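You operate a simulated robot arm through the tools that you are given. There is no shell and no other tool. Be economical: measure what you need, move in short steps, check, and stop when the job is done.

Carry out the task below with a simulated robot arm. There is one attempt and no reset: what you move stays moved.

Task
Dry the yellow grip on the drying stand with the fan at 3.
Fine: Tip the fan head level before you turn the fan on. Once the grip is dry, turn the fan to 0 and set the grip down on the workbench.

Only the result counts: the job must be done as asked and must still hold three seconds after the hand-in. Knocking over, shifting, dropping, spilling or breaking anything else fails it.

Robot
A 7-joint arm with a two-finger gripper, fixed in place. Base frame: the origin is at the foot of the arm, x ahead of it, y to its left, z up. Lengths are in mm, angles in rad, forces in N, time in s.
With the tool pointing down near the work surface it reaches from about 340 to 720 mm from the base axis. Its first joint turns from -1.152 to 1.152 rad. Payload 2.45 kg.
The TCP is the grasp point between the finger pads, 26 mm short of the fingertips. In the tool frame z runs along the fingers and y along their closing line. The gripper opens to 96 mm. The gripper's body begins 69 mm behind the TCP.
Orientation is told as [roll, pitch, yaw] about the base's x, y, z axes, in that order, counted from this pose: with the fingers straight down and closing along the base's y, the tool's x points along the base's -x, its y along +y and its z along -z.

Tools
- The arm moves only by the tool send_rows. Its argument "plan" is a list of rows, each an object of numbers (a shift or turn left out is 0, a gripper value left out holds the last): "x", "y", "z": the shift along the base's x, y, z in mm; "ax", "ay", "az": the turn, a rotation vector about the base's x, y, z in rad; "fingers": the closure, from 0 (fully open) to 1 (shut). In form: [{"x": .., "y": .., "z": .., "ax": .., "ay": .., "az": .., "fingers": ..}, ...]. A call has 1 to 12 rows; each row shifts and turns the commanded pose from where the row before left it. A row lasts 0.2 s, in which the tool goes at most 50 mm and 0.15 rad; a call with a longer step from one row to the next is refused whole, and so is a gripper value outside its range. A pose out of reach is approached as far as the arm can. The call stops where the force on the tool passes 60 N (or 10 N more than at its start, if that is more) or the arm is blocked; 0.2 s more then pass. Each finger halts on what it meets, pressing with about 37 N; the grip force reading is that of the motor and also rises with nothing between the fingers. The clock runs only during rows and for 0.2 s after the last one: add rows that do not move to give the fingers time. The reply holds the time, the measured pose of the TCP, the force on the tool along the base axes, the opening and the grip force, in the units named above and with some noise, with the torque about the TCP (base axes, N m) and any sound that the robot's microphone picked up, and new pictures: "pictures" is both (left out), scene, wrist or none.
- Cameras (640 x 400 px; columns grow to the right, rows downward): "scene" is fixed at [145.2, -363.3, 1437.8]; the picture's right is [0.85, -0.52, 0.00], its down [-0.26, -0.42, -0.87] and it looks along [0.46, 0.74, -0.49] (base axes); focal length 322 px, centre (320, 200). "wrist" rides on the gripper at [82, 3, -98] in the tool frame; the picture's right is [-0.04, 1.00, 0.00], its down [-0.73, -0.03, -0.68] and it looks along [-0.68, -0.03, 0.73] (tool axes); focal length 256 px, centre (320, 200). There is no depth. A picture from a camera that has moved, and an enlarged one, comes with that camera's place and axes in the base frame and with its lens. The place of the scene camera against the robot may be out by one fixed shift of up to 25 mm in any direction.
- enlarge(camera, box): a new picture of the part [left, top, right, bottom] of that camera's present view, enlarged. No time passes.
- hand_in(): hands the job in; it is judged then, once.

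Go step by step. Nothing tells you positions but the pictures and the camera data: compare them with the known pose of the tool, close in by small moves and look again before you grip or let go. The budget is 120 turns and 200 pictures, counting those below and the enlarged ones. Unless the task says otherwise, let go and move clear before handing in, and close with one line.

The tools are called after "Request:" as name(argument=value, ...) on one line, values as JSON. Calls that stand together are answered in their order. send_rows: Moves the arm, as the interface text tells. Its arguments: {"type":"object","properties":{"plan":{"type":"array","items":{"type":"object","properties":{"x":{"type":"number"},"y":{"type":"number"},"z":{"type":"number"},"ax":{"type":"number"},"ay":{"type":"number"},"az":{"type":"number"},"fingers":{"type":"number"}}}},"pictures":{"type":"string","enum":["both","scene","wrist","none"]}},"required":["plan"]} The other tools are called the same way: enlarge (camera, box) takes an enlarged picture of a part of a camera's view; hand_in () hands the job in.

At the start:

```text
time: 0.0
ee_pos: [339.6, 165.8, 1289.6]
ee_rot: [0.0, 0.0, -0.001]
force: [0.9, -1.2, 0.5]
wrist_torque: [0.0, -0.02, -0.02]
gripper_width: 95.9
finger_force: 0.1
```

scene: 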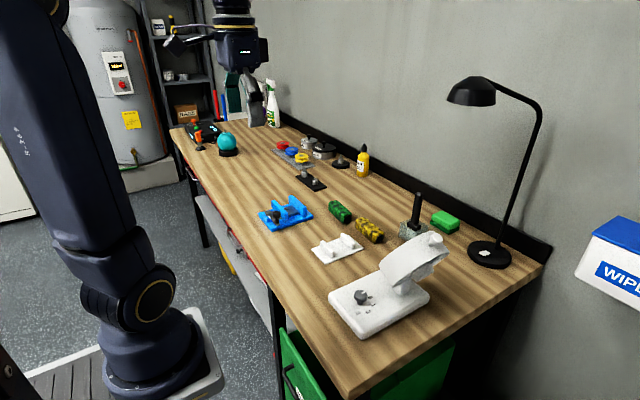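
wrist: 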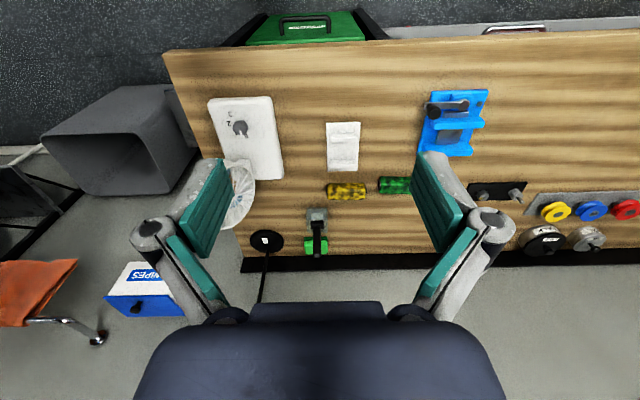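

I see a bench with a white fan (knob on its base), a white drying stand, a yellow and a green grip, and a blue vise. I'll enlarge the views to measure.

Request:
enlarge(camera="scene", box=[300, 180, 480, 350])

Request:
enlarge(camera="wrist", box=[190, 80, 420, 260])

```text
2.35 times, centred on (390, 265) of scene
camera zoom: at [145.2, -363.3, 1437.8], right [0.85, -0.52, 0.0], down [-0.26, -0.42, -0.87], along [0.46, 0.74, -0.49], focal length 759 px, centre (155, 47)
```

zoom: 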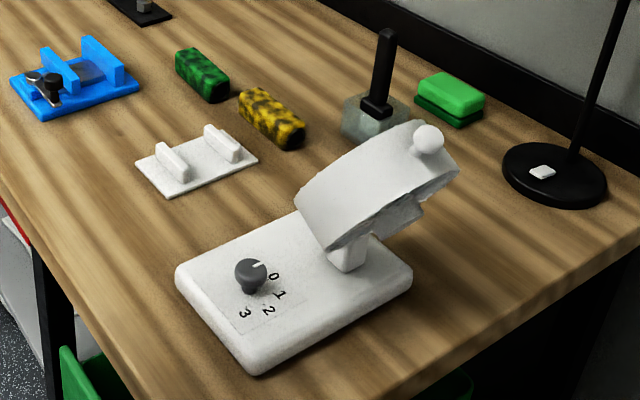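

```text
2.22 times, centred on (305, 170) of wrist
camera zoom: at [258.7, 169.3, 1387.0], right [0.04, 1.0, 0.0], down [0.73, -0.03, 0.68], along [0.68, -0.03, -0.73], focal length 569 px, centre (353, 267)
```

zoom: 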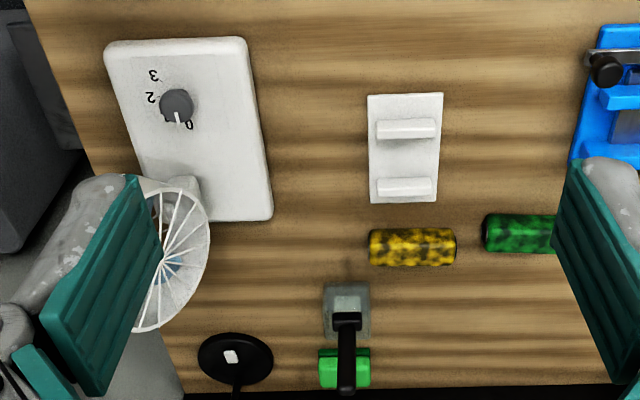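

The fan sits near (516, 8), the stand near (553, 206) and the yellow grip near (675, 215), with the bench at z of about 890. I'll lower a little and look at the fan head from the side.

Request:
send_rows(plan=[{"y": 30, "z": -20}, {"y": 40, "z": -30}, {"y": 40, "z": -30}, {"y": 40, "z": -30}, {"az": -0.15}, {"az": -0.15}, {"az": -0.15}, {"az": -0.15}, {"az": -0.15}])

```text
time: 2.0
ee_pos: [339.4, 316.5, 1180.7]
ee_rot: [0.001, 0.0, -0.753]
force: [0.3, 1.0, 0.1]
wrist_torque: [0.0, 0.02, 0.0]
gripper_width: 95.9
finger_force: 0.1
camera wrist: at [282.8, 374.8, 1277.5], right [0.71, 0.7, 0.0], down [0.52, -0.52, 0.68], along [0.48, -0.48, -0.73], focal length 256 px, centre (320, 200)
```

scene: 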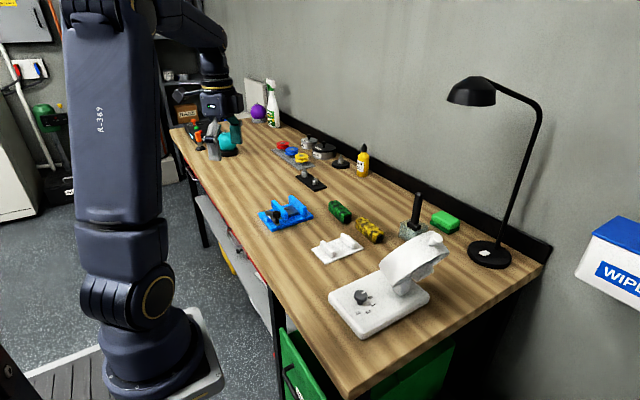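
wrist: 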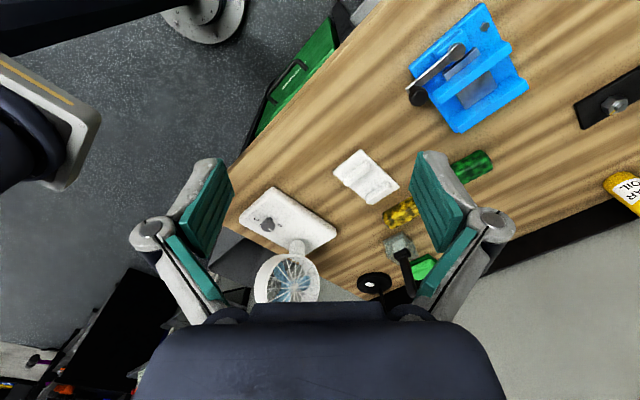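

Request:
enlarge(camera="wrist", box=[225, 140, 415, 305])

Request:
enlarge(camera="scene", box=[300, 210, 460, 345])

```text
2.42 times, centred on (320, 222) of wrist
camera zoom: at [282.8, 374.8, 1277.5], right [0.71, 0.7, 0.0], down [0.52, -0.52, 0.68], along [0.48, -0.48, -0.73], focal length 621 px, centre (320, 146)
```

zoom: 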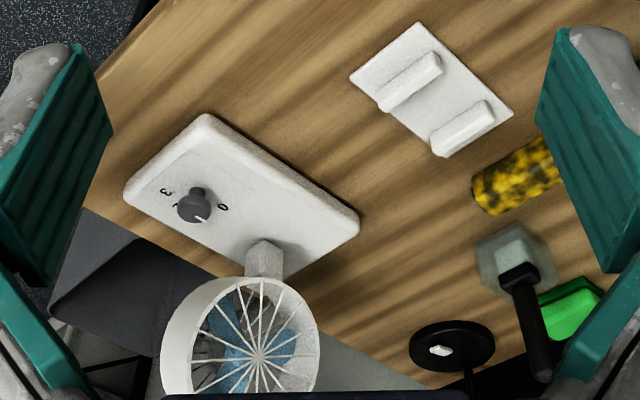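

```text
2.96 times, centred on (380, 278) of scene
camera zoom: at [145.2, -363.3, 1437.8], right [0.85, -0.52, 0.0], down [-0.26, -0.42, -0.87], along [0.46, 0.74, -0.49], focal length 956 px, centre (142, -30)
```

zoom: 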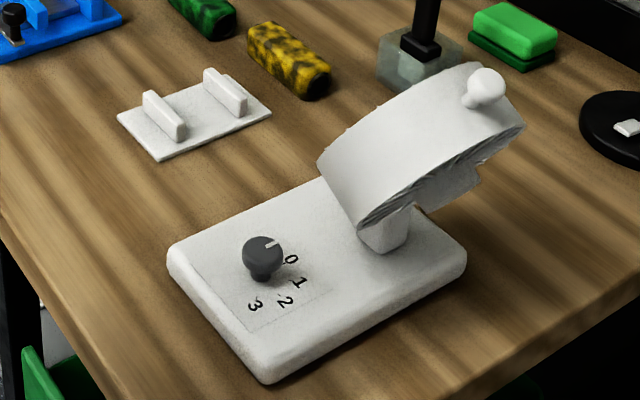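

The head is a drum pivoting about x. It blows toward +y, is tipped upward, and has a small ball handle. I'll go to a side view along +x to measure the tilt.

Request:
send_rows(plan=[{"y": -48, "az": 0.15}, {"y": -48, "az": 0.15}, {"y": -48, "az": 0.15}, {"y": -48, "az": 0.15}, {"y": -48, "az": 0.15}, {"y": -48, "ay": -0.14}, {"y": -38, "ay": -0.14}, {"x": 20, "ay": -0.14, "z": -20}, {"x": 20, "ay": -0.14, "z": -20}, {"x": 20, "ay": -0.13, "z": -20}, {"ay": -0.13, "z": -20}])

```text
time: 4.4
ee_pos: [442.9, -16.0, 1134.4]
ee_rot: [0.001, -0.819, 0.001]
force: [0.2, 0.2, 0.0]
wrist_torque: [0.01, 0.03, 0.0]
gripper_width: 95.9
finger_force: 0.0
out of reach, approached as far as the arm can: row 10, 11
camera wrist: at [314.6, -12.3, 1142.2], right [0.03, 1.0, 0.03], down [0.01, -0.03, 1.0], along [1.0, -0.03, -0.01], focal length 256 px, centre (320, 200)
```

scene: 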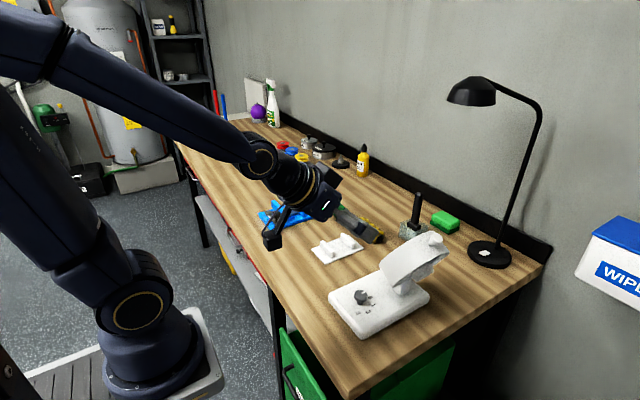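
wrist: 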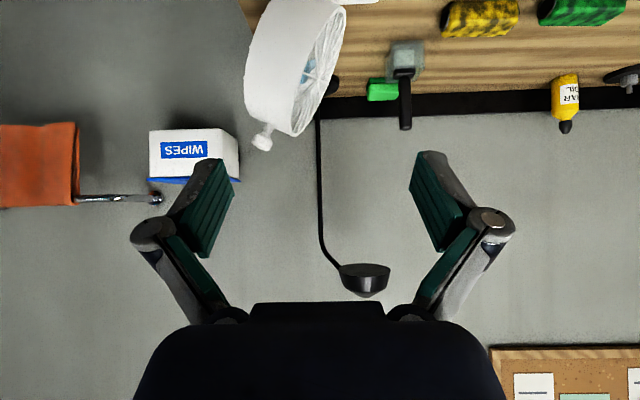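

The handle is a ball on the drum's top, near (570, -75, 1080), leaning toward -y, so the head is tilted up by roughly 20-25°. I'll pitch the view down a bit to get the whole head in the picture.

Request:
send_rows(plan=[{"ay": 0.15}, {"ay": 0.15}, {"ay": 0.1}, {}], pictures="wrist")

```text
time: 5.4
ee_pos: [441.3, -14.9, 1135.1]
ee_rot: [0.0, -0.418, 0.001]
force: [0.6, -0.3, -0.2]
wrist_torque: [0.0, -0.02, -0.04]
gripper_width: 96.2
finger_force: 0.1
camera wrist: at [326.5, -11.3, 1191.7], right [0.04, 1.0, 0.02], down [0.39, -0.03, 0.92], along [0.92, -0.03, -0.39], focal length 256 px, centre (320, 200)
```

wrist: 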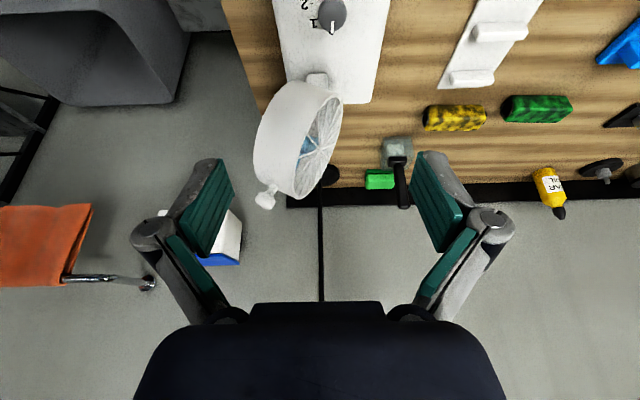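

Request:
enlarge(camera="wrist", box=[220, 60, 380, 220])

```text
2.50 times, centred on (300, 140) of wrist
camera zoom: at [326.5, -11.3, 1191.7], right [0.04, 1.0, 0.02], down [0.39, -0.03, 0.92], along [0.92, -0.03, -0.39], focal length 640 px, centre (370, 350)
```

zoom: 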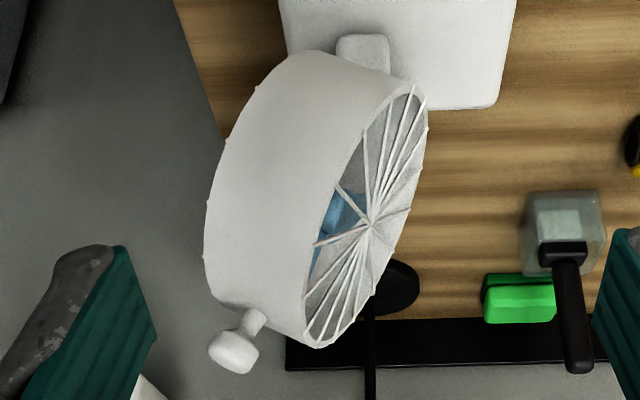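

The head is tilted about 20°, with the rim centre near (575, -18, 1014) and the ball near (580, -80, 1083). I'll move above the ball with the tool pointing down to refine its position.

Request:
send_rows(plan=[{"z": 20, "x": 20, "ay": 0.14}, {"x": 40, "y": -30, "ay": 0.14, "z": 15}, {"x": 40, "y": -30, "ay": 0.138, "z": 15}, {"x": 40, "y": -5}, {}], pictures="wrist")

```text
refused: row 2 steps farther than a row can; nothing moved
```

Request:
send_rows(plan=[{"z": 20, "x": 20, "ay": 0.14}, {"x": 35, "y": -25, "ay": 0.14, "z": 10}, {"x": 35, "y": -25, "ay": 0.138, "z": 15}, {"x": 45, "y": -15}, {}], pictures="wrist")

```text
time: 6.6
ee_pos: [577.4, -77.6, 1182.5]
ee_rot: [-0.001, -0.001, -0.001]
force: [1.2, -0.3, -0.7]
wrist_torque: [0.0, 0.02, 0.01]
gripper_width: 96.1
finger_force: 0.1
camera wrist: at [495.7, -74.2, 1280.6], right [0.04, 1.0, 0.0], down [0.73, -0.03, 0.68], along [0.68, -0.03, -0.73], focal length 256 px, centre (320, 200)
```

wrist: 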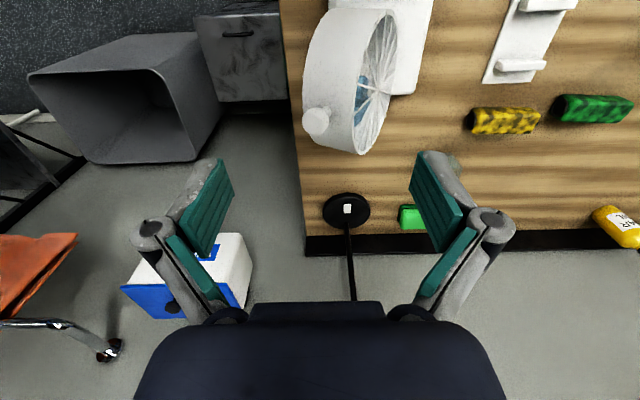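

Triangulating gives the ball at (594, -82, 1078). I'll close the fingers and come down behind it at y = -122.

Request:
send_rows(plan=[{"x": 17, "y": -44, "fingers": 1}, {"fingers": 1}, {}, {}, {}, {"z": -40}, {"z": -34}, {}])

```text
time: 8.4
ee_pos: [594.8, -120.2, 1105.6]
ee_rot: [0.001, -0.003, 0.0]
force: [-0.3, -0.2, 0.3]
wrist_torque: [0.02, -0.01, 0.0]
gripper_width: 0.1
finger_force: 28.6
camera wrist: at [513.2, -117.9, 1204.3], right [0.04, 1.0, 0.0], down [0.73, -0.03, 0.68], along [0.68, -0.03, -0.73], focal length 256 px, centre (320, 200)
```

scene: 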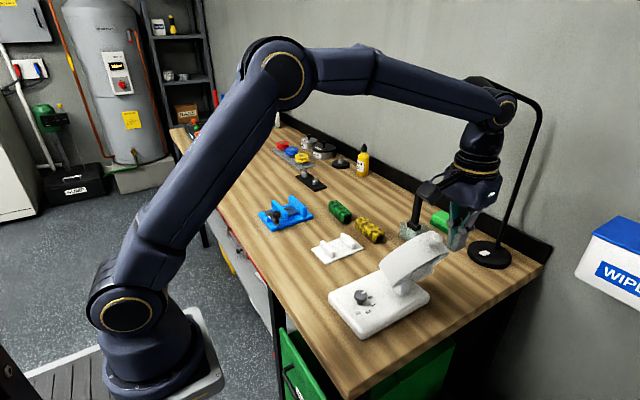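
wrist: 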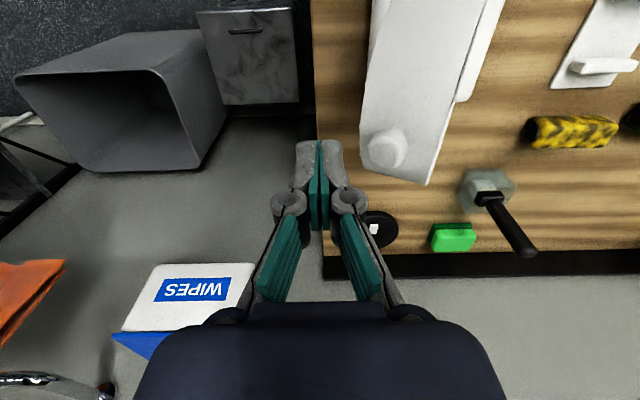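

The ball checks out at about (590, -83, 1078). I'll push gently toward +y, rising slightly.

Request:
send_rows(plan=[{"y": 8, "z": 2}, {"y": 8}, {"y": 5, "z": 1}, {"y": 5, "z": 1}, {"y": 5, "z": 1}, {}])

```text
time: 9.8
ee_pos: [592.1, -90.8, 1112.5]
ee_rot: [-0.002, -0.001, 0.0]
force: [-0.5, -0.4, 0.6]
wrist_torque: [0.01, -0.03, 0.0]
gripper_width: 0.0
finger_force: 28.6
camera wrist: at [511.0, -87.4, 1209.7], right [0.04, 1.0, 0.0], down [0.73, -0.03, 0.68], along [0.68, -0.03, -0.73], focal length 256 px, centre (320, 200)
```

scene: 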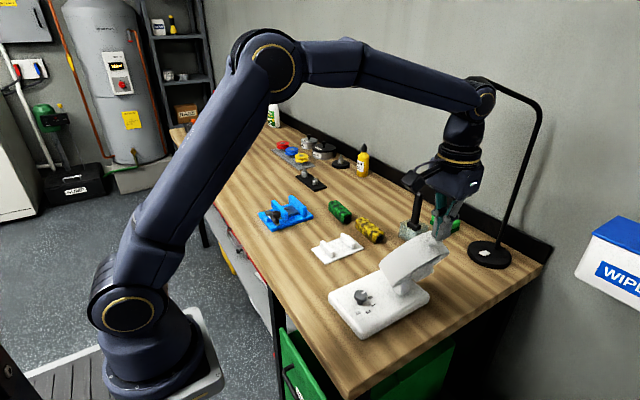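
wrist: 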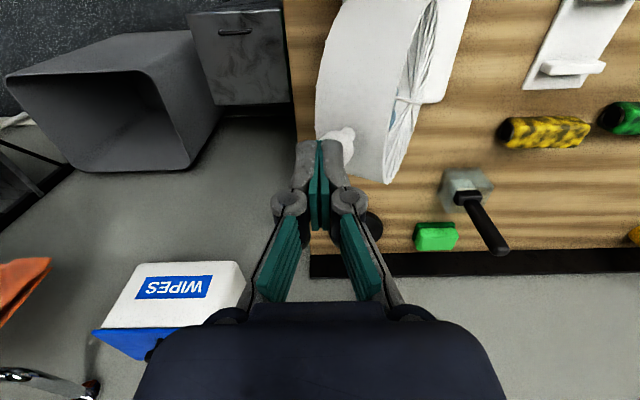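

Request:
send_rows(plan=[{"y": 5, "z": 0.5}, {"y": 5, "z": 0.5}, {"y": 4, "z": 0.5}, {}], pictures="wrist")

Request:
enlarge(camera="scene", box=[300, 180, 480, 350])

```text
time: 10.8
ee_pos: [592.1, -77.7, 1114.1]
ee_rot: [0.0, -0.001, -0.001]
force: [0.8, -0.2, -0.3]
wrist_torque: [0.01, 0.0, 0.0]
gripper_width: 0.0
finger_force: 28.3
camera wrist: at [510.0, -73.8, 1210.8], right [0.04, 1.0, 0.0], down [0.73, -0.03, 0.68], along [0.68, -0.03, -0.73], focal length 256 px, centre (320, 200)
```

wrist: 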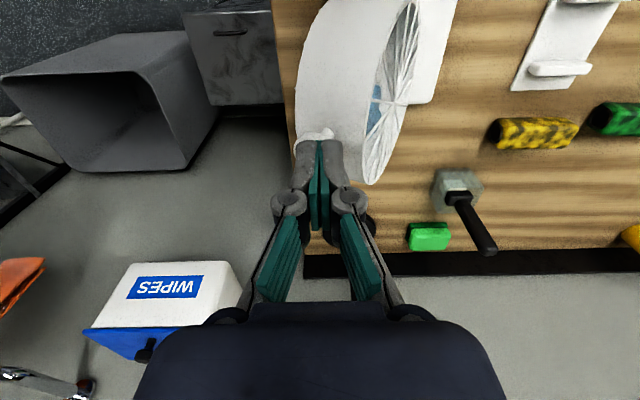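

```text
2.35 times, centred on (390, 265) of scene
camera zoom: at [145.2, -363.3, 1437.8], right [0.85, -0.52, 0.0], down [-0.26, -0.42, -0.87], along [0.46, 0.74, -0.49], focal length 759 px, centre (155, 47)
```

zoom: 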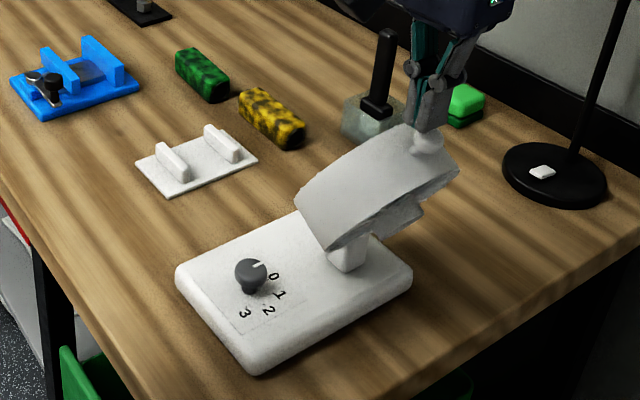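

The head didn't move; the fingertip slid over the ball's top without contact. I'll back off, go lower and retry.

Request:
send_rows(plan=[{"y": -22, "z": 2}, {"y": -24}, {"z": -17}, {}, {"y": 10}, {"y": 5}, {"y": 5}, {}])

Request:
enlarge(camera="scene", box=[350, 180, 490, 320])

```text
time: 12.6
ee_pos: [591.8, -103.6, 1098.4]
ee_rot: [-0.002, -0.002, 0.001]
force: [-4.9, -4.8, 7.0]
wrist_torque: [-0.03, 0.1, 0.06]
gripper_width: 0.0
finger_force: 27.7
camera wrist: at [510.4, -100.2, 1196.6], right [0.04, 1.0, 0.0], down [0.73, -0.03, 0.68], along [0.68, -0.03, -0.73], focal length 256 px, centre (320, 200)
```

scene: 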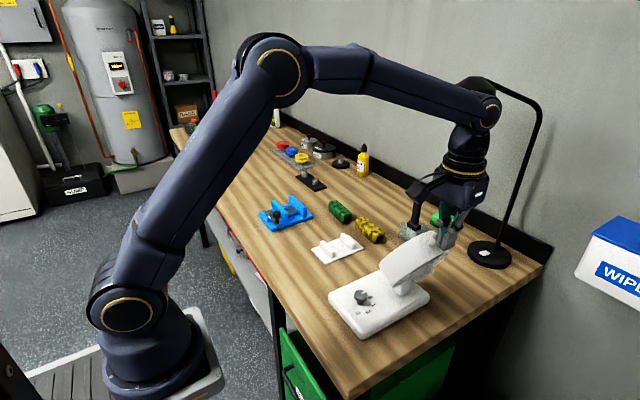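
wrist: 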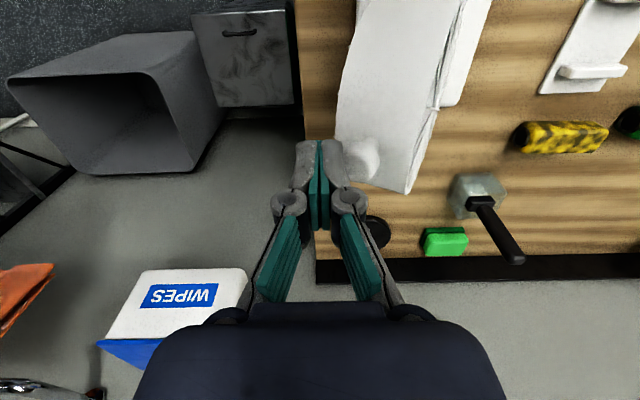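

```text
2.86 times, centred on (420, 250) of scene
camera zoom: at [145.0, -363.5, 1437.8], right [0.85, -0.52, 0.0], down [-0.26, -0.42, -0.87], along [0.46, 0.74, -0.49], focal length 921 px, centre (34, 57)
```

zoom: 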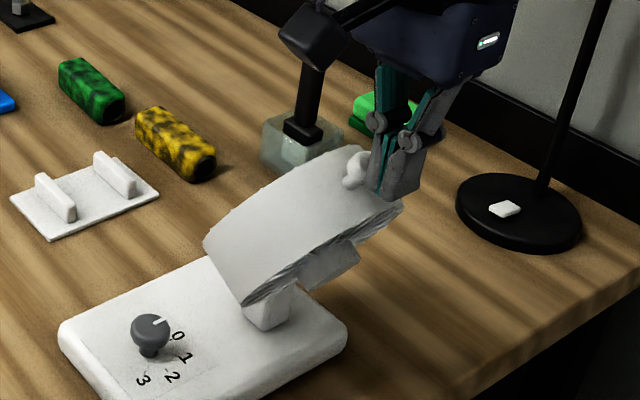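

There's contact now, partly upward, so I'm likely touching the drum's edge. I'll lift a few mm and continue pushing on the ball.

Request:
send_rows(plan=[{"z": 3}, {"y": 4, "z": 0.5}, {"y": 4, "z": 0.5}, {}], pictures="wrist")

Request:
enlarge(camera="scene", box=[350, 180, 490, 320])

```text
time: 13.6
ee_pos: [592.2, -96.3, 1103.1]
ee_rot: [-0.001, -0.005, 0.001]
force: [4.0, -5.7, 9.2]
wrist_torque: [-0.03, -0.1, -0.05]
gripper_width: 0.1
finger_force: 28.6
camera wrist: at [510.6, -92.6, 1201.1], right [0.04, 1.0, 0.0], down [0.73, -0.03, 0.68], along [0.68, -0.03, -0.73], focal length 256 px, centre (320, 200)
```

wrist: 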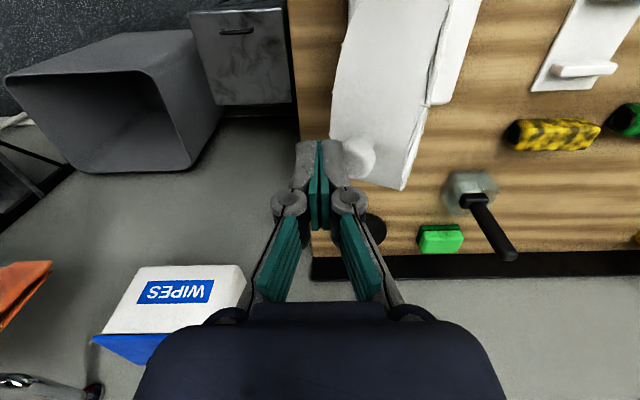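

```text
2.86 times, centred on (420, 250) of scene
camera zoom: at [145.2, -363.5, 1437.8], right [0.85, -0.52, 0.0], down [-0.26, -0.42, -0.87], along [0.46, 0.74, -0.49], focal length 921 px, centre (34, 57)
```

zoom: 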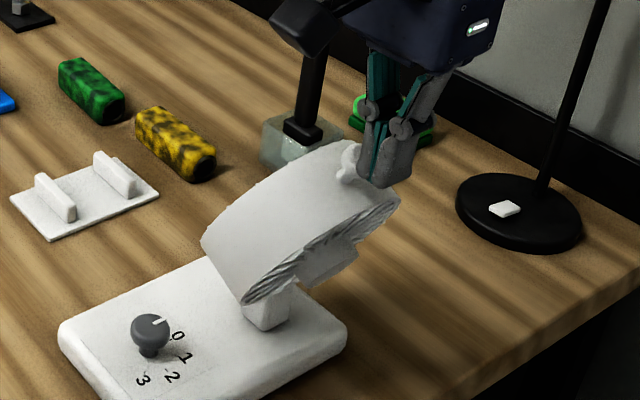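

It is tilting. I'll continue in small steps.

Request:
send_rows(plan=[{"y": 4, "z": 0.8}, {"y": 4, "z": 0.8}, {"y": 4, "z": 0.6}, {"y": 4, "z": 0.6}, {}], pictures="wrist")

Request:
enlarge(camera="scene", box=[350, 180, 490, 320])

```text
time: 14.8
ee_pos: [593.0, -81.2, 1109.4]
ee_rot: [-0.002, -0.011, 0.001]
force: [-3.5, -15.8, 42.8]
wrist_torque: [-0.05, -0.02, 0.02]
gripper_width: 0.0
finger_force: 28.5
camera wrist: at [510.1, -77.5, 1206.4], right [0.04, 1.0, 0.0], down [0.73, -0.03, 0.69], along [0.69, -0.03, -0.73], focal length 256 px, centre (320, 200)
```

wrist: 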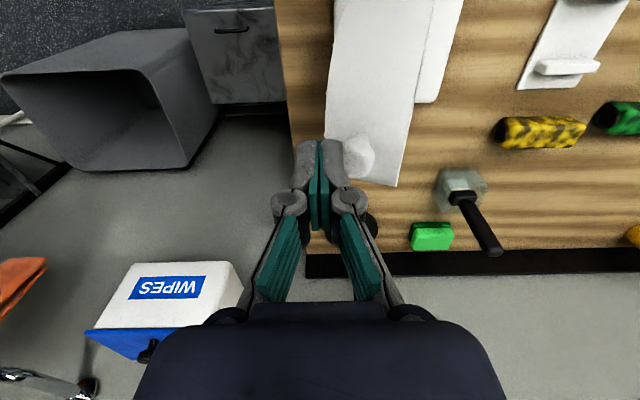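

```text
2.86 times, centred on (420, 250) of scene
camera zoom: at [144.3, -363.7, 1437.8], right [0.85, -0.52, 0.0], down [-0.26, -0.42, -0.87], along [0.46, 0.74, -0.49], focal length 921 px, centre (34, 57)
```

zoom: 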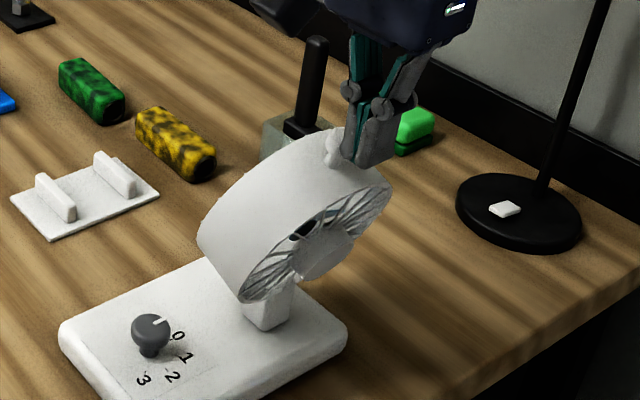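

The tip is pressing down on the drum (43 N), so I'll lift 7 mm and keep pushing more on the ball.

Request:
send_rows(plan=[{"z": 7}, {"y": 4, "z": 0.8}, {"y": 4, "z": 0.8}, {}], pictures="wrist")

Request:
enlarge(camera="scene", box=[350, 180, 490, 320])

```text
time: 15.8
ee_pos: [591.5, -70.4, 1112.0]
ee_rot: [0.001, 0.0, 0.001]
force: [-0.7, -2.0, 9.5]
wrist_torque: [0.03, 0.0, 0.0]
gripper_width: 0.1
finger_force: 28.7
camera wrist: at [511.1, -67.2, 1210.9], right [0.04, 1.0, 0.0], down [0.73, -0.03, 0.68], along [0.68, -0.03, -0.73], focal length 256 px, centre (320, 200)
```

wrist: 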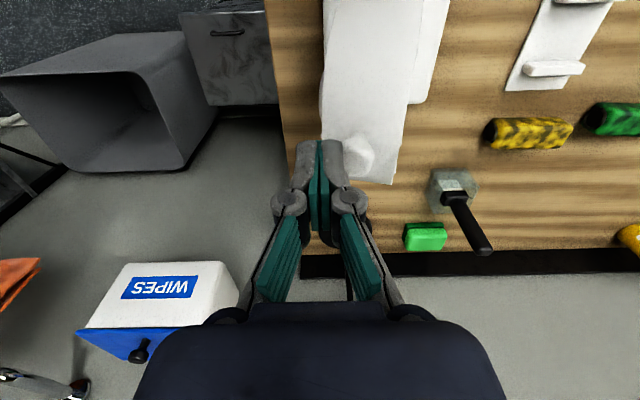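

```text
2.86 times, centred on (420, 250) of scene
camera zoom: at [145.0, -363.4, 1437.8], right [0.85, -0.52, 0.0], down [-0.26, -0.42, -0.87], along [0.46, 0.74, -0.49], focal length 921 px, centre (34, 57)
```

zoom: 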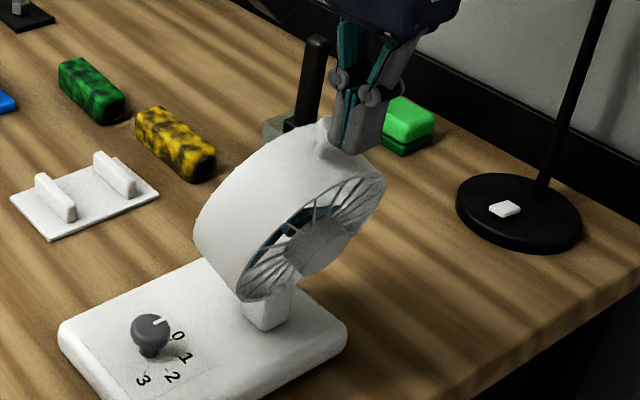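

The head looks near level now. I'll lift off and go back to the side viewpoint to measure it.

Request:
send_rows(plan=[{"y": -8, "z": 5}, {"z": 45}, {"x": -45, "y": 10, "z": 10}, {"x": -45, "y": 15, "ay": -0.14}, {"x": -45, "y": 20, "ay": -0.14, "z": -10}, {"x": -15, "y": 15, "ay": -0.14, "z": -25}, {}, {}], pictures="wrist")

Request:
enlarge(camera="wrist", box=[220, 60, 380, 220])

```text
refused: row 5 steps farther than a row can; nothing moved
```

```text
2.50 times, centred on (300, 140) of wrist
camera zoom: at [511.1, -67.2, 1210.9], right [0.04, 1.0, 0.0], down [0.73, -0.03, 0.68], along [0.68, -0.03, -0.73], focal length 640 px, centre (370, 350)
```

zoom: 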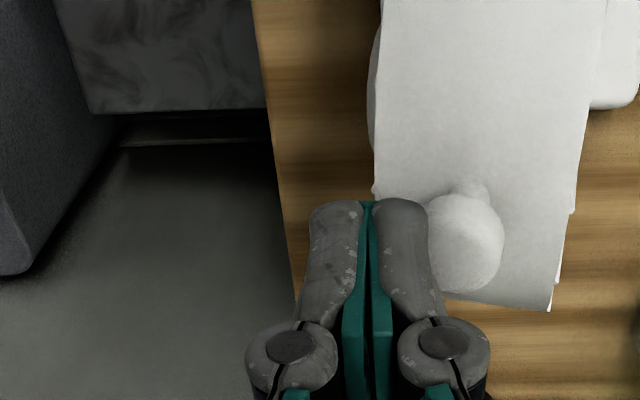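

Request:
send_rows(plan=[{"y": -8, "z": 5}, {"z": 45}, {"x": -40, "y": 10, "z": 10}, {"x": -40, "y": 10, "ay": -0.14}, {"x": -40, "y": 10, "ay": -0.14, "z": -10}, {"x": -30, "y": 15, "ay": -0.14, "z": -25}, {"y": 15}, {}], pictures="wrist")

Request:
enlarge(camera="wrist", box=[220, 60, 380, 220])

```text
time: 17.6
ee_pos: [441.3, -17.5, 1141.1]
ee_rot: [0.001, -0.423, -0.001]
force: [0.5, -0.4, 0.2]
wrist_torque: [0.01, -0.01, -0.01]
gripper_width: 0.0
finger_force: 28.5
camera wrist: at [326.1, -15.4, 1196.6], right [0.04, 1.0, 0.02], down [0.39, -0.03, 0.92], along [0.92, -0.03, -0.39], focal length 256 px, centre (320, 200)
```

wrist: 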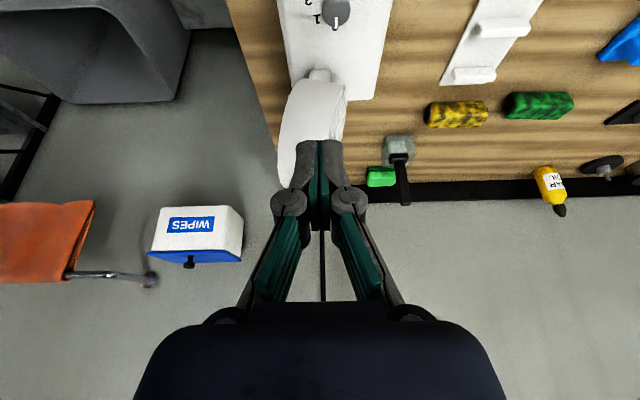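

```text
2.50 times, centred on (300, 140) of wrist
camera zoom: at [326.1, -15.4, 1196.6], right [0.04, 1.0, 0.02], down [0.39, -0.03, 0.92], along [0.92, -0.03, -0.39], focal length 640 px, centre (370, 350)
```

zoom: 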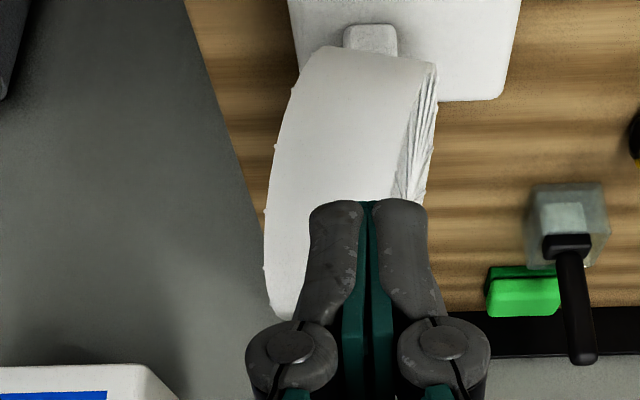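

Closed fingers block the view, so I'll open them.

Request:
send_rows(plan=[{"fingers": 0}, {}, {}, {}, {}, {}], pictures="none")

Request:
enlarge(camera="wrist", box=[220, 60, 380, 220])

Request:
enlarge(camera="scene", box=[350, 180, 490, 320])

```text
time: 19.0
ee_pos: [441.1, -19.2, 1140.5]
ee_rot: [-0.001, -0.424, 0.0]
force: [0.8, 0.3, -0.8]
wrist_torque: [0.01, 0.02, -0.02]
gripper_width: 96.0
finger_force: 0.0
```

```text
2.50 times, centred on (300, 140) of wrist
camera zoom: at [326.3, -15.6, 1196.7], right [0.04, 1.0, 0.02], down [0.39, -0.03, 0.92], along [0.92, -0.03, -0.39], focal length 640 px, centre (370, 350)
```

zoom: 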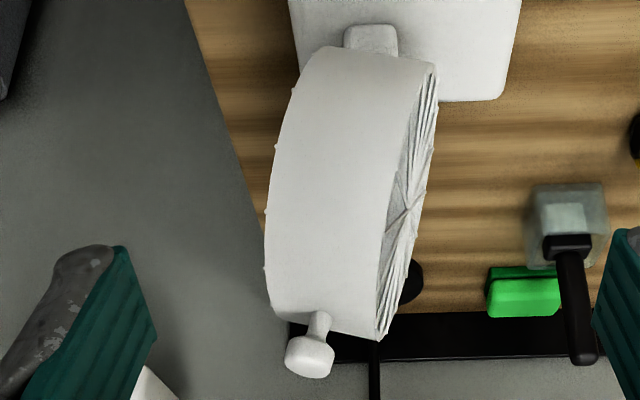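

```text
2.86 times, centred on (420, 250) of scene
camera zoom: at [145.2, -363.3, 1437.8], right [0.85, -0.52, 0.0], down [-0.26, -0.42, -0.87], along [0.46, 0.74, -0.49], focal length 921 px, centre (34, 57)
```

zoom: 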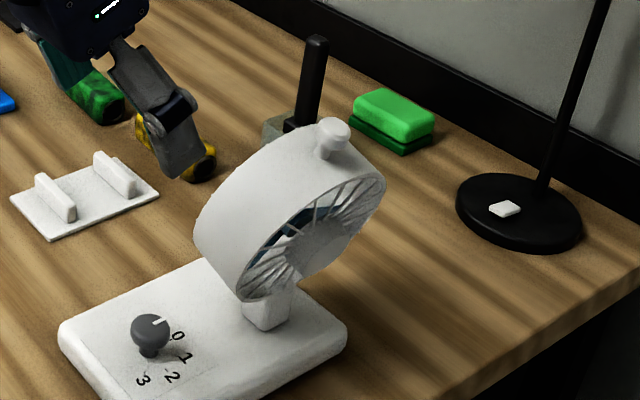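

Measured more carefully, the pivot is at about (y -20, z 955) and the remaining tilt is about 15°, so the ball should end near y = -20. I'll go back and push further.

Request:
send_rows(plan=[{"z": 35, "fingers": 1}, {"x": 30, "y": -25, "ay": 0.14}, {"x": 40, "y": -20, "ay": 0.14}, {"x": 40, "y": -20, "ay": 0.14}, {"x": 41}, {}, {"z": -35}, {"z": -27}, {}], pictures="wrist")

```text
time: 21.0
ee_pos: [594.6, -84.2, 1111.9]
ee_rot: [-0.001, -0.001, 0.0]
force: [-0.2, -0.5, -0.6]
wrist_torque: [-0.02, -0.01, -0.03]
gripper_width: 0.4
finger_force: 28.9
camera wrist: at [511.8, -80.4, 1209.8], right [0.04, 1.0, 0.0], down [0.73, -0.03, 0.68], along [0.68, -0.03, -0.73], focal length 256 px, centre (320, 200)
```

wrist: 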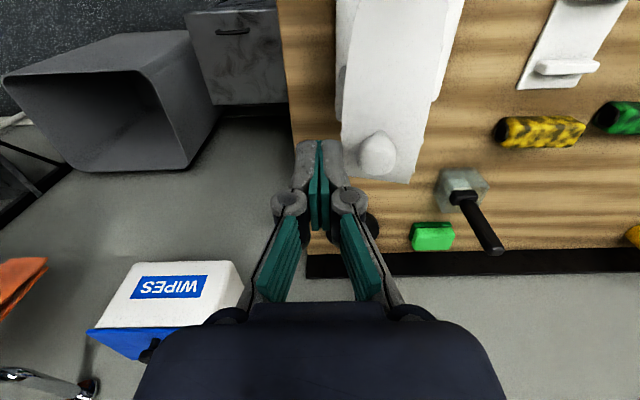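

Request:
send_rows(plan=[{"y": 6}, {"y": 6, "z": 0.5}, {"y": 5, "z": 0.6}, {"y": 5, "z": 0.6}, {"y": 5, "z": 0.6}, {"y": 5, "z": 0.5}, {"y": 4, "z": 0.5}, {}], pictures="wrist")

Request:
enlarge(camera="scene", box=[350, 180, 490, 320])

```text
time: 22.8
ee_pos: [594.3, -48.3, 1117.7]
ee_rot: [0.0, -0.009, -0.001]
force: [-5.5, -4.8, 34.8]
wrist_torque: [0.17, 0.09, 0.09]
gripper_width: 0.2
finger_force: 28.9
camera wrist: at [511.5, -45.7, 1214.6], right [0.04, 1.0, 0.0], down [0.73, -0.03, 0.69], along [0.68, -0.03, -0.73], focal length 256 px, centre (320, 200)
```

wrist: 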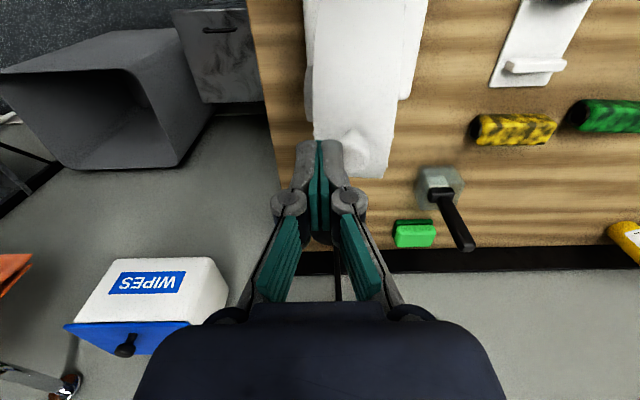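

```text
2.86 times, centred on (420, 250) of scene
camera zoom: at [144.4, -363.5, 1437.9], right [0.85, -0.52, 0.0], down [-0.26, -0.42, -0.87], along [0.46, 0.74, -0.49], focal length 921 px, centre (34, 57)
```

zoom: 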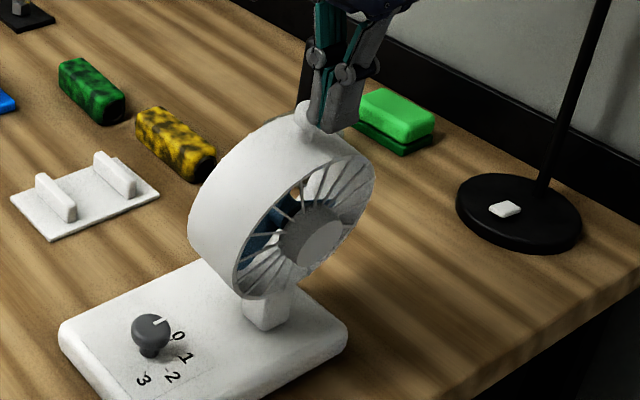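

Request:
send_rows(plan=[{"z": 4}, {"y": 4, "z": 0.5}, {"y": 4, "z": 0.5}, {}], pictures="none")

```text
time: 23.8
ee_pos: [594.9, -40.0, 1117.8]
ee_rot: [0.0, 0.0, 0.0]
force: [-0.8, 0.6, 0.4]
wrist_torque: [0.03, -0.01, -0.02]
gripper_width: 0.2
finger_force: 28.5
```

Request:
enlarge(camera="scene", box=[350, 180, 490, 320])

Request:
enlarge(camera="wrist", box=[220, 60, 420, 220])

```text
2.86 times, centred on (420, 250) of scene
camera zoom: at [145.2, -363.3, 1437.8], right [0.85, -0.52, 0.0], down [-0.26, -0.42, -0.87], along [0.46, 0.74, -0.49], focal length 921 px, centre (34, 57)
```

zoom: 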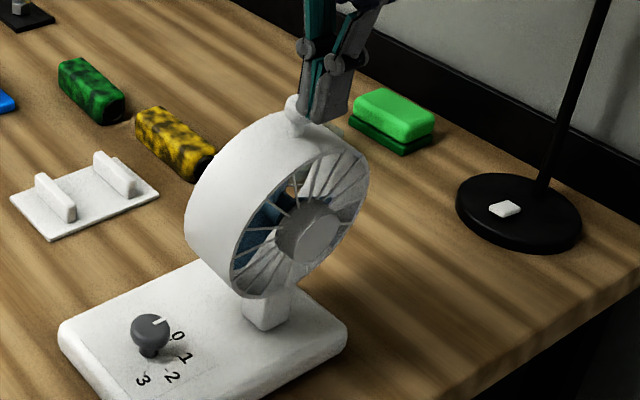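

```text
2.50 times, centred on (320, 140) of wrist
camera zoom: at [512.1, -36.9, 1217.6], right [0.04, 1.0, 0.0], down [0.73, -0.03, 0.68], along [0.68, -0.03, -0.73], focal length 640 px, centre (320, 350)
```

zoom: 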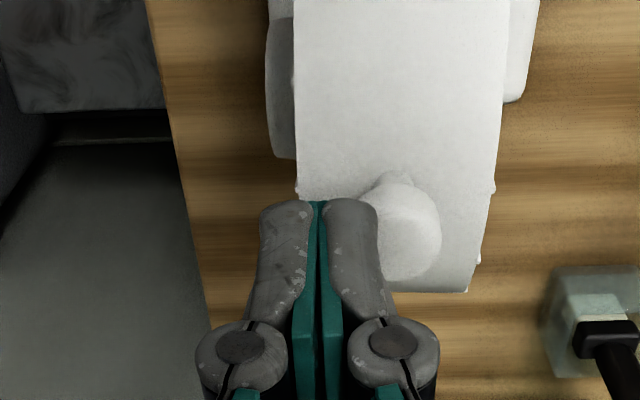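

It moved further. I'll measure again from the side view.

Request:
send_rows(plan=[{"y": -10, "z": 3}, {"z": 45, "fingers": 0}, {"x": -40, "y": 5, "z": 5}, {"x": -40, "y": 5, "ay": -0.14}, {"x": -40, "y": 5, "ay": -0.14, "z": -8}, {"x": -33, "y": 5, "ay": -0.14, "z": -22}, {"y": 10}, {}], pictures="none")

Request:
enlarge(camera="wrist", box=[220, 60, 380, 220])

```text
time: 25.6
ee_pos: [442.0, -20.5, 1142.1]
ee_rot: [0.0, -0.423, -0.001]
force: [-0.9, -0.5, -0.8]
wrist_torque: [0.02, 0.03, 0.02]
gripper_width: 96.3
finger_force: 0.1
```

```text
2.50 times, centred on (300, 140) of wrist
camera zoom: at [327.1, -16.3, 1198.6], right [0.04, 1.0, 0.02], down [0.39, -0.03, 0.92], along [0.92, -0.03, -0.39], focal length 640 px, centre (370, 350)
```

zoom: 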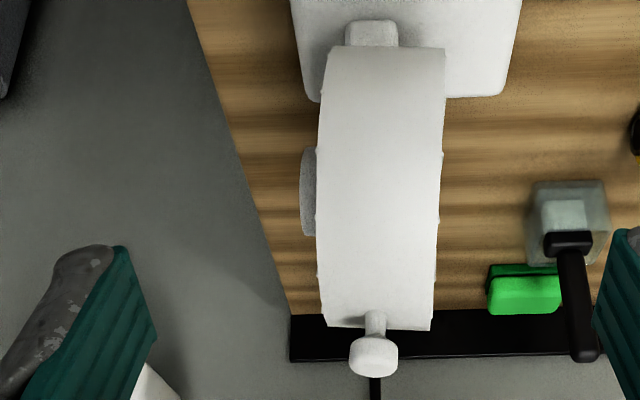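

The remaining tilt is about 5°, so I'll push about 11 mm more.

Request:
send_rows(plan=[{"z": 35, "fingers": 1}, {"x": 35, "y": -15, "ay": 0.14}, {"x": 40, "y": -15, "ay": 0.14}, {"x": 40, "y": -5, "ay": 0.14}, {"x": 37}, {}, {"z": -35}, {"z": -25}, {"y": 6}, {"y": 6}, {"y": 6}, {}], pictures="none")

```text
time: 28.2
ee_pos: [594.1, -34.9, 1117.8]
ee_rot: [0.0, -0.001, 0.0]
force: [-0.1, -0.3, -1.0]
wrist_torque: [-0.01, 0.03, 0.0]
gripper_width: 0.1
finger_force: 28.4
```

Request:
send_rows(plan=[{"z": -2, "y": 3}, {"y": 3}, {}], pictures="wrist")

Request:
enlarge(camera="wrist", box=[220, 60, 420, 220])

```text
time: 29.0
ee_pos: [593.2, -29.4, 1116.7]
ee_rot: [0.0, -0.003, 0.001]
force: [-5.8, -0.5, 16.9]
wrist_torque: [0.14, 0.15, 0.02]
gripper_width: 0.0
finger_force: 27.9
camera wrist: at [511.5, -26.6, 1215.7], right [0.04, 1.0, 0.0], down [0.73, -0.03, 0.68], along [0.68, -0.03, -0.73], focal length 256 px, centre (320, 200)
```

wrist: 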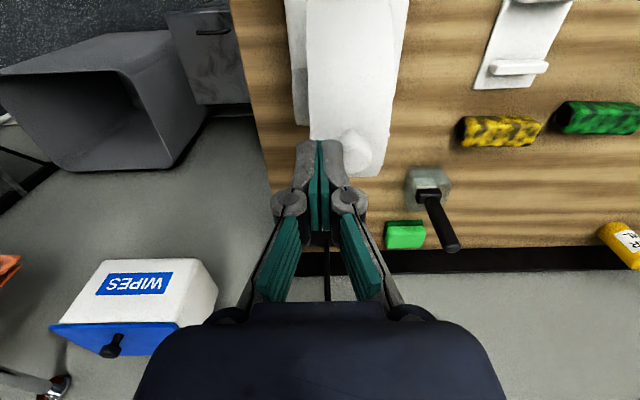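

```text
2.50 times, centred on (320, 140) of wrist
camera zoom: at [511.5, -26.6, 1215.7], right [0.04, 1.0, 0.0], down [0.73, -0.03, 0.68], along [0.68, -0.03, -0.73], focal length 640 px, centre (320, 350)
```

zoom: 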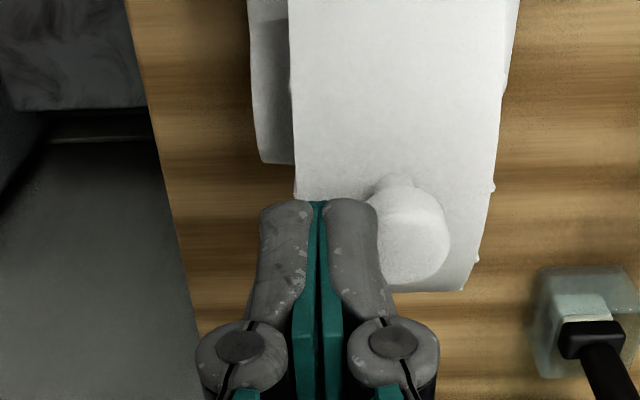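

Request:
send_rows(plan=[{"y": -10, "z": 5}, {"z": 43, "fingers": 0}, {"x": -40, "y": 5, "z": 5}, {"x": -40, "y": 5, "ay": -0.14}, {"x": -40, "y": 5, "ay": -0.14, "z": -8}, {"x": -33, "y": 0, "ay": -0.14, "z": -22}, {"y": 5}, {}], pictures="none")

Request:
enlarge(camera="wrist", box=[220, 60, 380, 220])

Request:
enlarge(camera="scene", box=[350, 180, 490, 320])

```text
time: 30.8
ee_pos: [441.3, -20.5, 1140.9]
ee_rot: [0.0, -0.422, 0.0]
force: [0.2, -0.2, -0.2]
wrist_torque: [0.0, 0.02, -0.01]
gripper_width: 96.0
finger_force: 0.2
```

```text
2.50 times, centred on (300, 140) of wrist
camera zoom: at [326.5, -17.4, 1196.4], right [0.04, 1.0, 0.02], down [0.39, -0.03, 0.92], along [0.92, -0.03, -0.39], focal length 640 px, centre (370, 350)
```

zoom: 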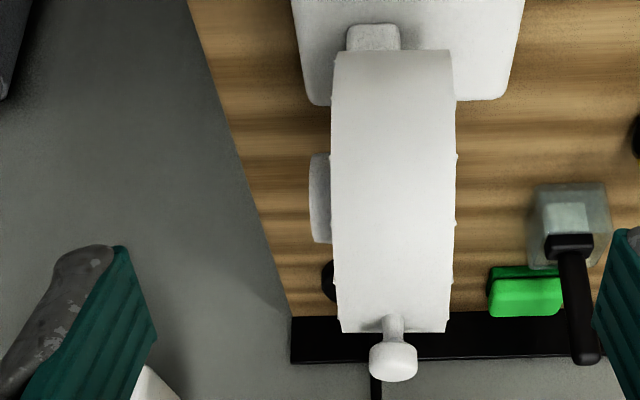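

```text
2.86 times, centred on (420, 250) of scene
camera zoom: at [145.2, -363.3, 1437.8], right [0.85, -0.52, 0.0], down [-0.26, -0.42, -0.87], along [0.46, 0.74, -0.49], focal length 921 px, centre (34, 57)
```

zoom: 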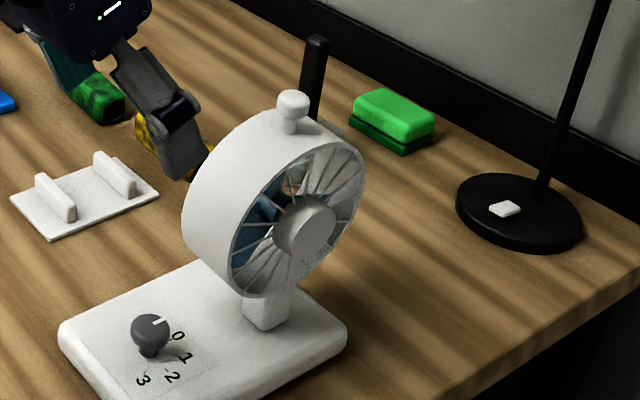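

The tilt is now about 2°. One last nudge of roughly 5 mm.

Request:
send_rows(plan=[{"z": 35, "fingers": 1}, {"x": 35, "y": -10, "ay": 0.14}, {"x": 40, "y": -10, "ay": 0.14}, {"x": 40, "y": -2, "ay": 0.14}, {"x": 37}, {}, {"z": -35}, {"z": -24}, {"y": 6}, {"y": 6}, {"y": 6}, {}], pictures="none")

```text
time: 33.4
ee_pos: [592.5, -30.2, 1114.3]
ee_rot: [-0.005, -0.001, -0.005]
force: [-2.1, -16.9, -0.5]
wrist_torque: [-0.39, 0.02, -0.06]
gripper_width: 0.1
finger_force: 28.7
```

Request:
send_rows(plan=[{"y": 1}, {}], pictures="wrist")

Request:
enlarge(camera="scene", box=[350, 180, 490, 320])

```text
time: 34.0
ee_pos: [591.5, -29.1, 1114.8]
ee_rot: [-0.007, -0.001, -0.004]
force: [-0.2, -25.9, -1.4]
wrist_torque: [-0.54, 0.0, -0.11]
gripper_width: 0.0
finger_force: 28.5
camera wrist: at [509.9, -25.4, 1212.8], right [0.04, 1.0, -0.01], down [0.73, -0.03, 0.68], along [0.68, -0.03, -0.73], focal length 256 px, centre (320, 200)
```

wrist: 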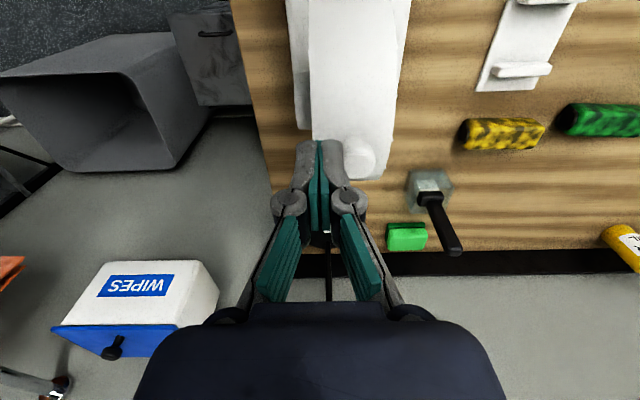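

```text
2.86 times, centred on (420, 250) of scene
camera zoom: at [145.3, -364.2, 1437.5], right [0.85, -0.52, 0.0], down [-0.26, -0.42, -0.87], along [0.46, 0.74, -0.49], focal length 921 px, centre (34, 57)
```

zoom: 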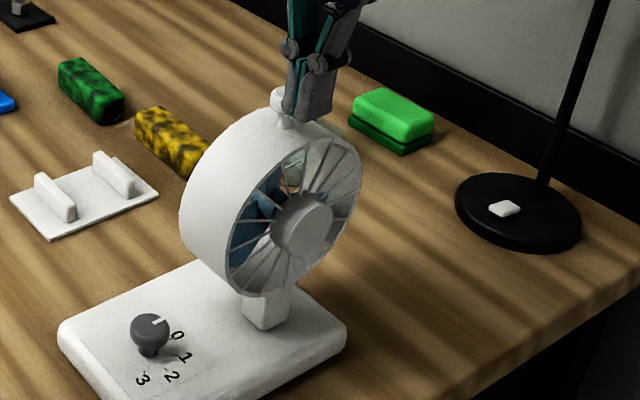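

The resistance rose sharply, which is probably the end stop. I'll back off and verify.

Request:
send_rows(plan=[{"y": -12}, {"z": 48, "fingers": 0}, {"x": -40, "y": 5, "z": 8}, {"x": -40, "y": 5, "ay": -0.14}, {"x": -40, "y": 5, "ay": -0.14, "z": -8}, {"x": -33, "y": 0, "ay": -0.14, "z": -22}, {"y": 5}, {}], pictures="none")

Request:
enlarge(camera="wrist", box=[220, 60, 380, 220])

```text
time: 35.8
ee_pos: [435.2, -16.9, 1138.5]
ee_rot: [0.0, -0.423, 0.0]
force: [-0.3, 0.1, -0.3]
wrist_torque: [0.0, 0.0, -0.01]
gripper_width: 95.8
finger_force: 0.1
```

```text
2.50 times, centred on (300, 140) of wrist
camera zoom: at [321.2, -13.7, 1195.7], right [0.04, 1.0, 0.02], down [0.39, -0.03, 0.92], along [0.92, -0.03, -0.39], focal length 640 px, centre (370, 350)
```

zoom: 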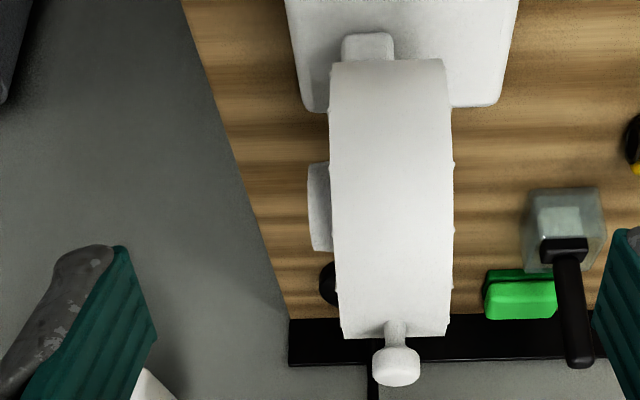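

The head is level within about half a degree. Next I'll look closely at the stand and the grip.

Request:
send_rows(plan=[{"z": 40, "ay": 0.14}, {"y": 40, "ay": 0.14}, {"y": 45, "x": 10, "ay": 0.14}, {"y": 45, "x": 15}, {"y": 45, "x": 15}, {"y": 45, "x": 15}, {"x": 35, "z": -30}, {"x": 25, "z": -30}, {"z": -30}, {}])

```text
time: 38.0
ee_pos: [551.5, 205.1, 1090.6]
ee_rot: [-0.001, -0.001, 0.0]
force: [0.6, 0.3, 0.4]
wrist_torque: [0.01, -0.02, 0.02]
gripper_width: 96.1
finger_force: 0.1
camera wrist: at [471.6, 207.2, 1189.4], right [0.04, 1.0, 0.0], down [0.73, -0.03, 0.68], along [0.68, -0.03, -0.73], focal length 256 px, centre (320, 200)
```

scene: 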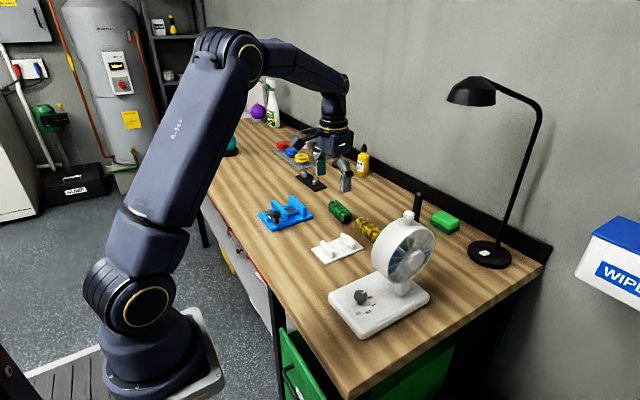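
wrist: 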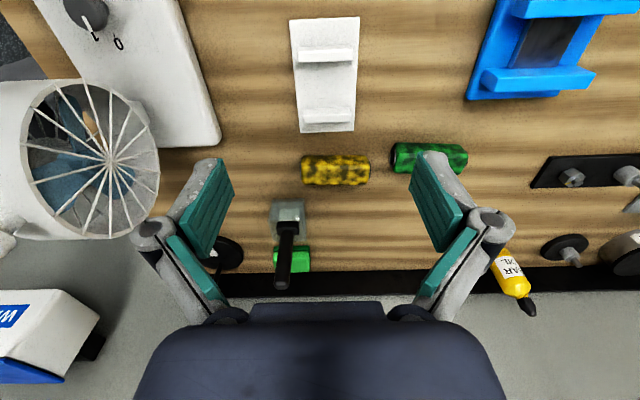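

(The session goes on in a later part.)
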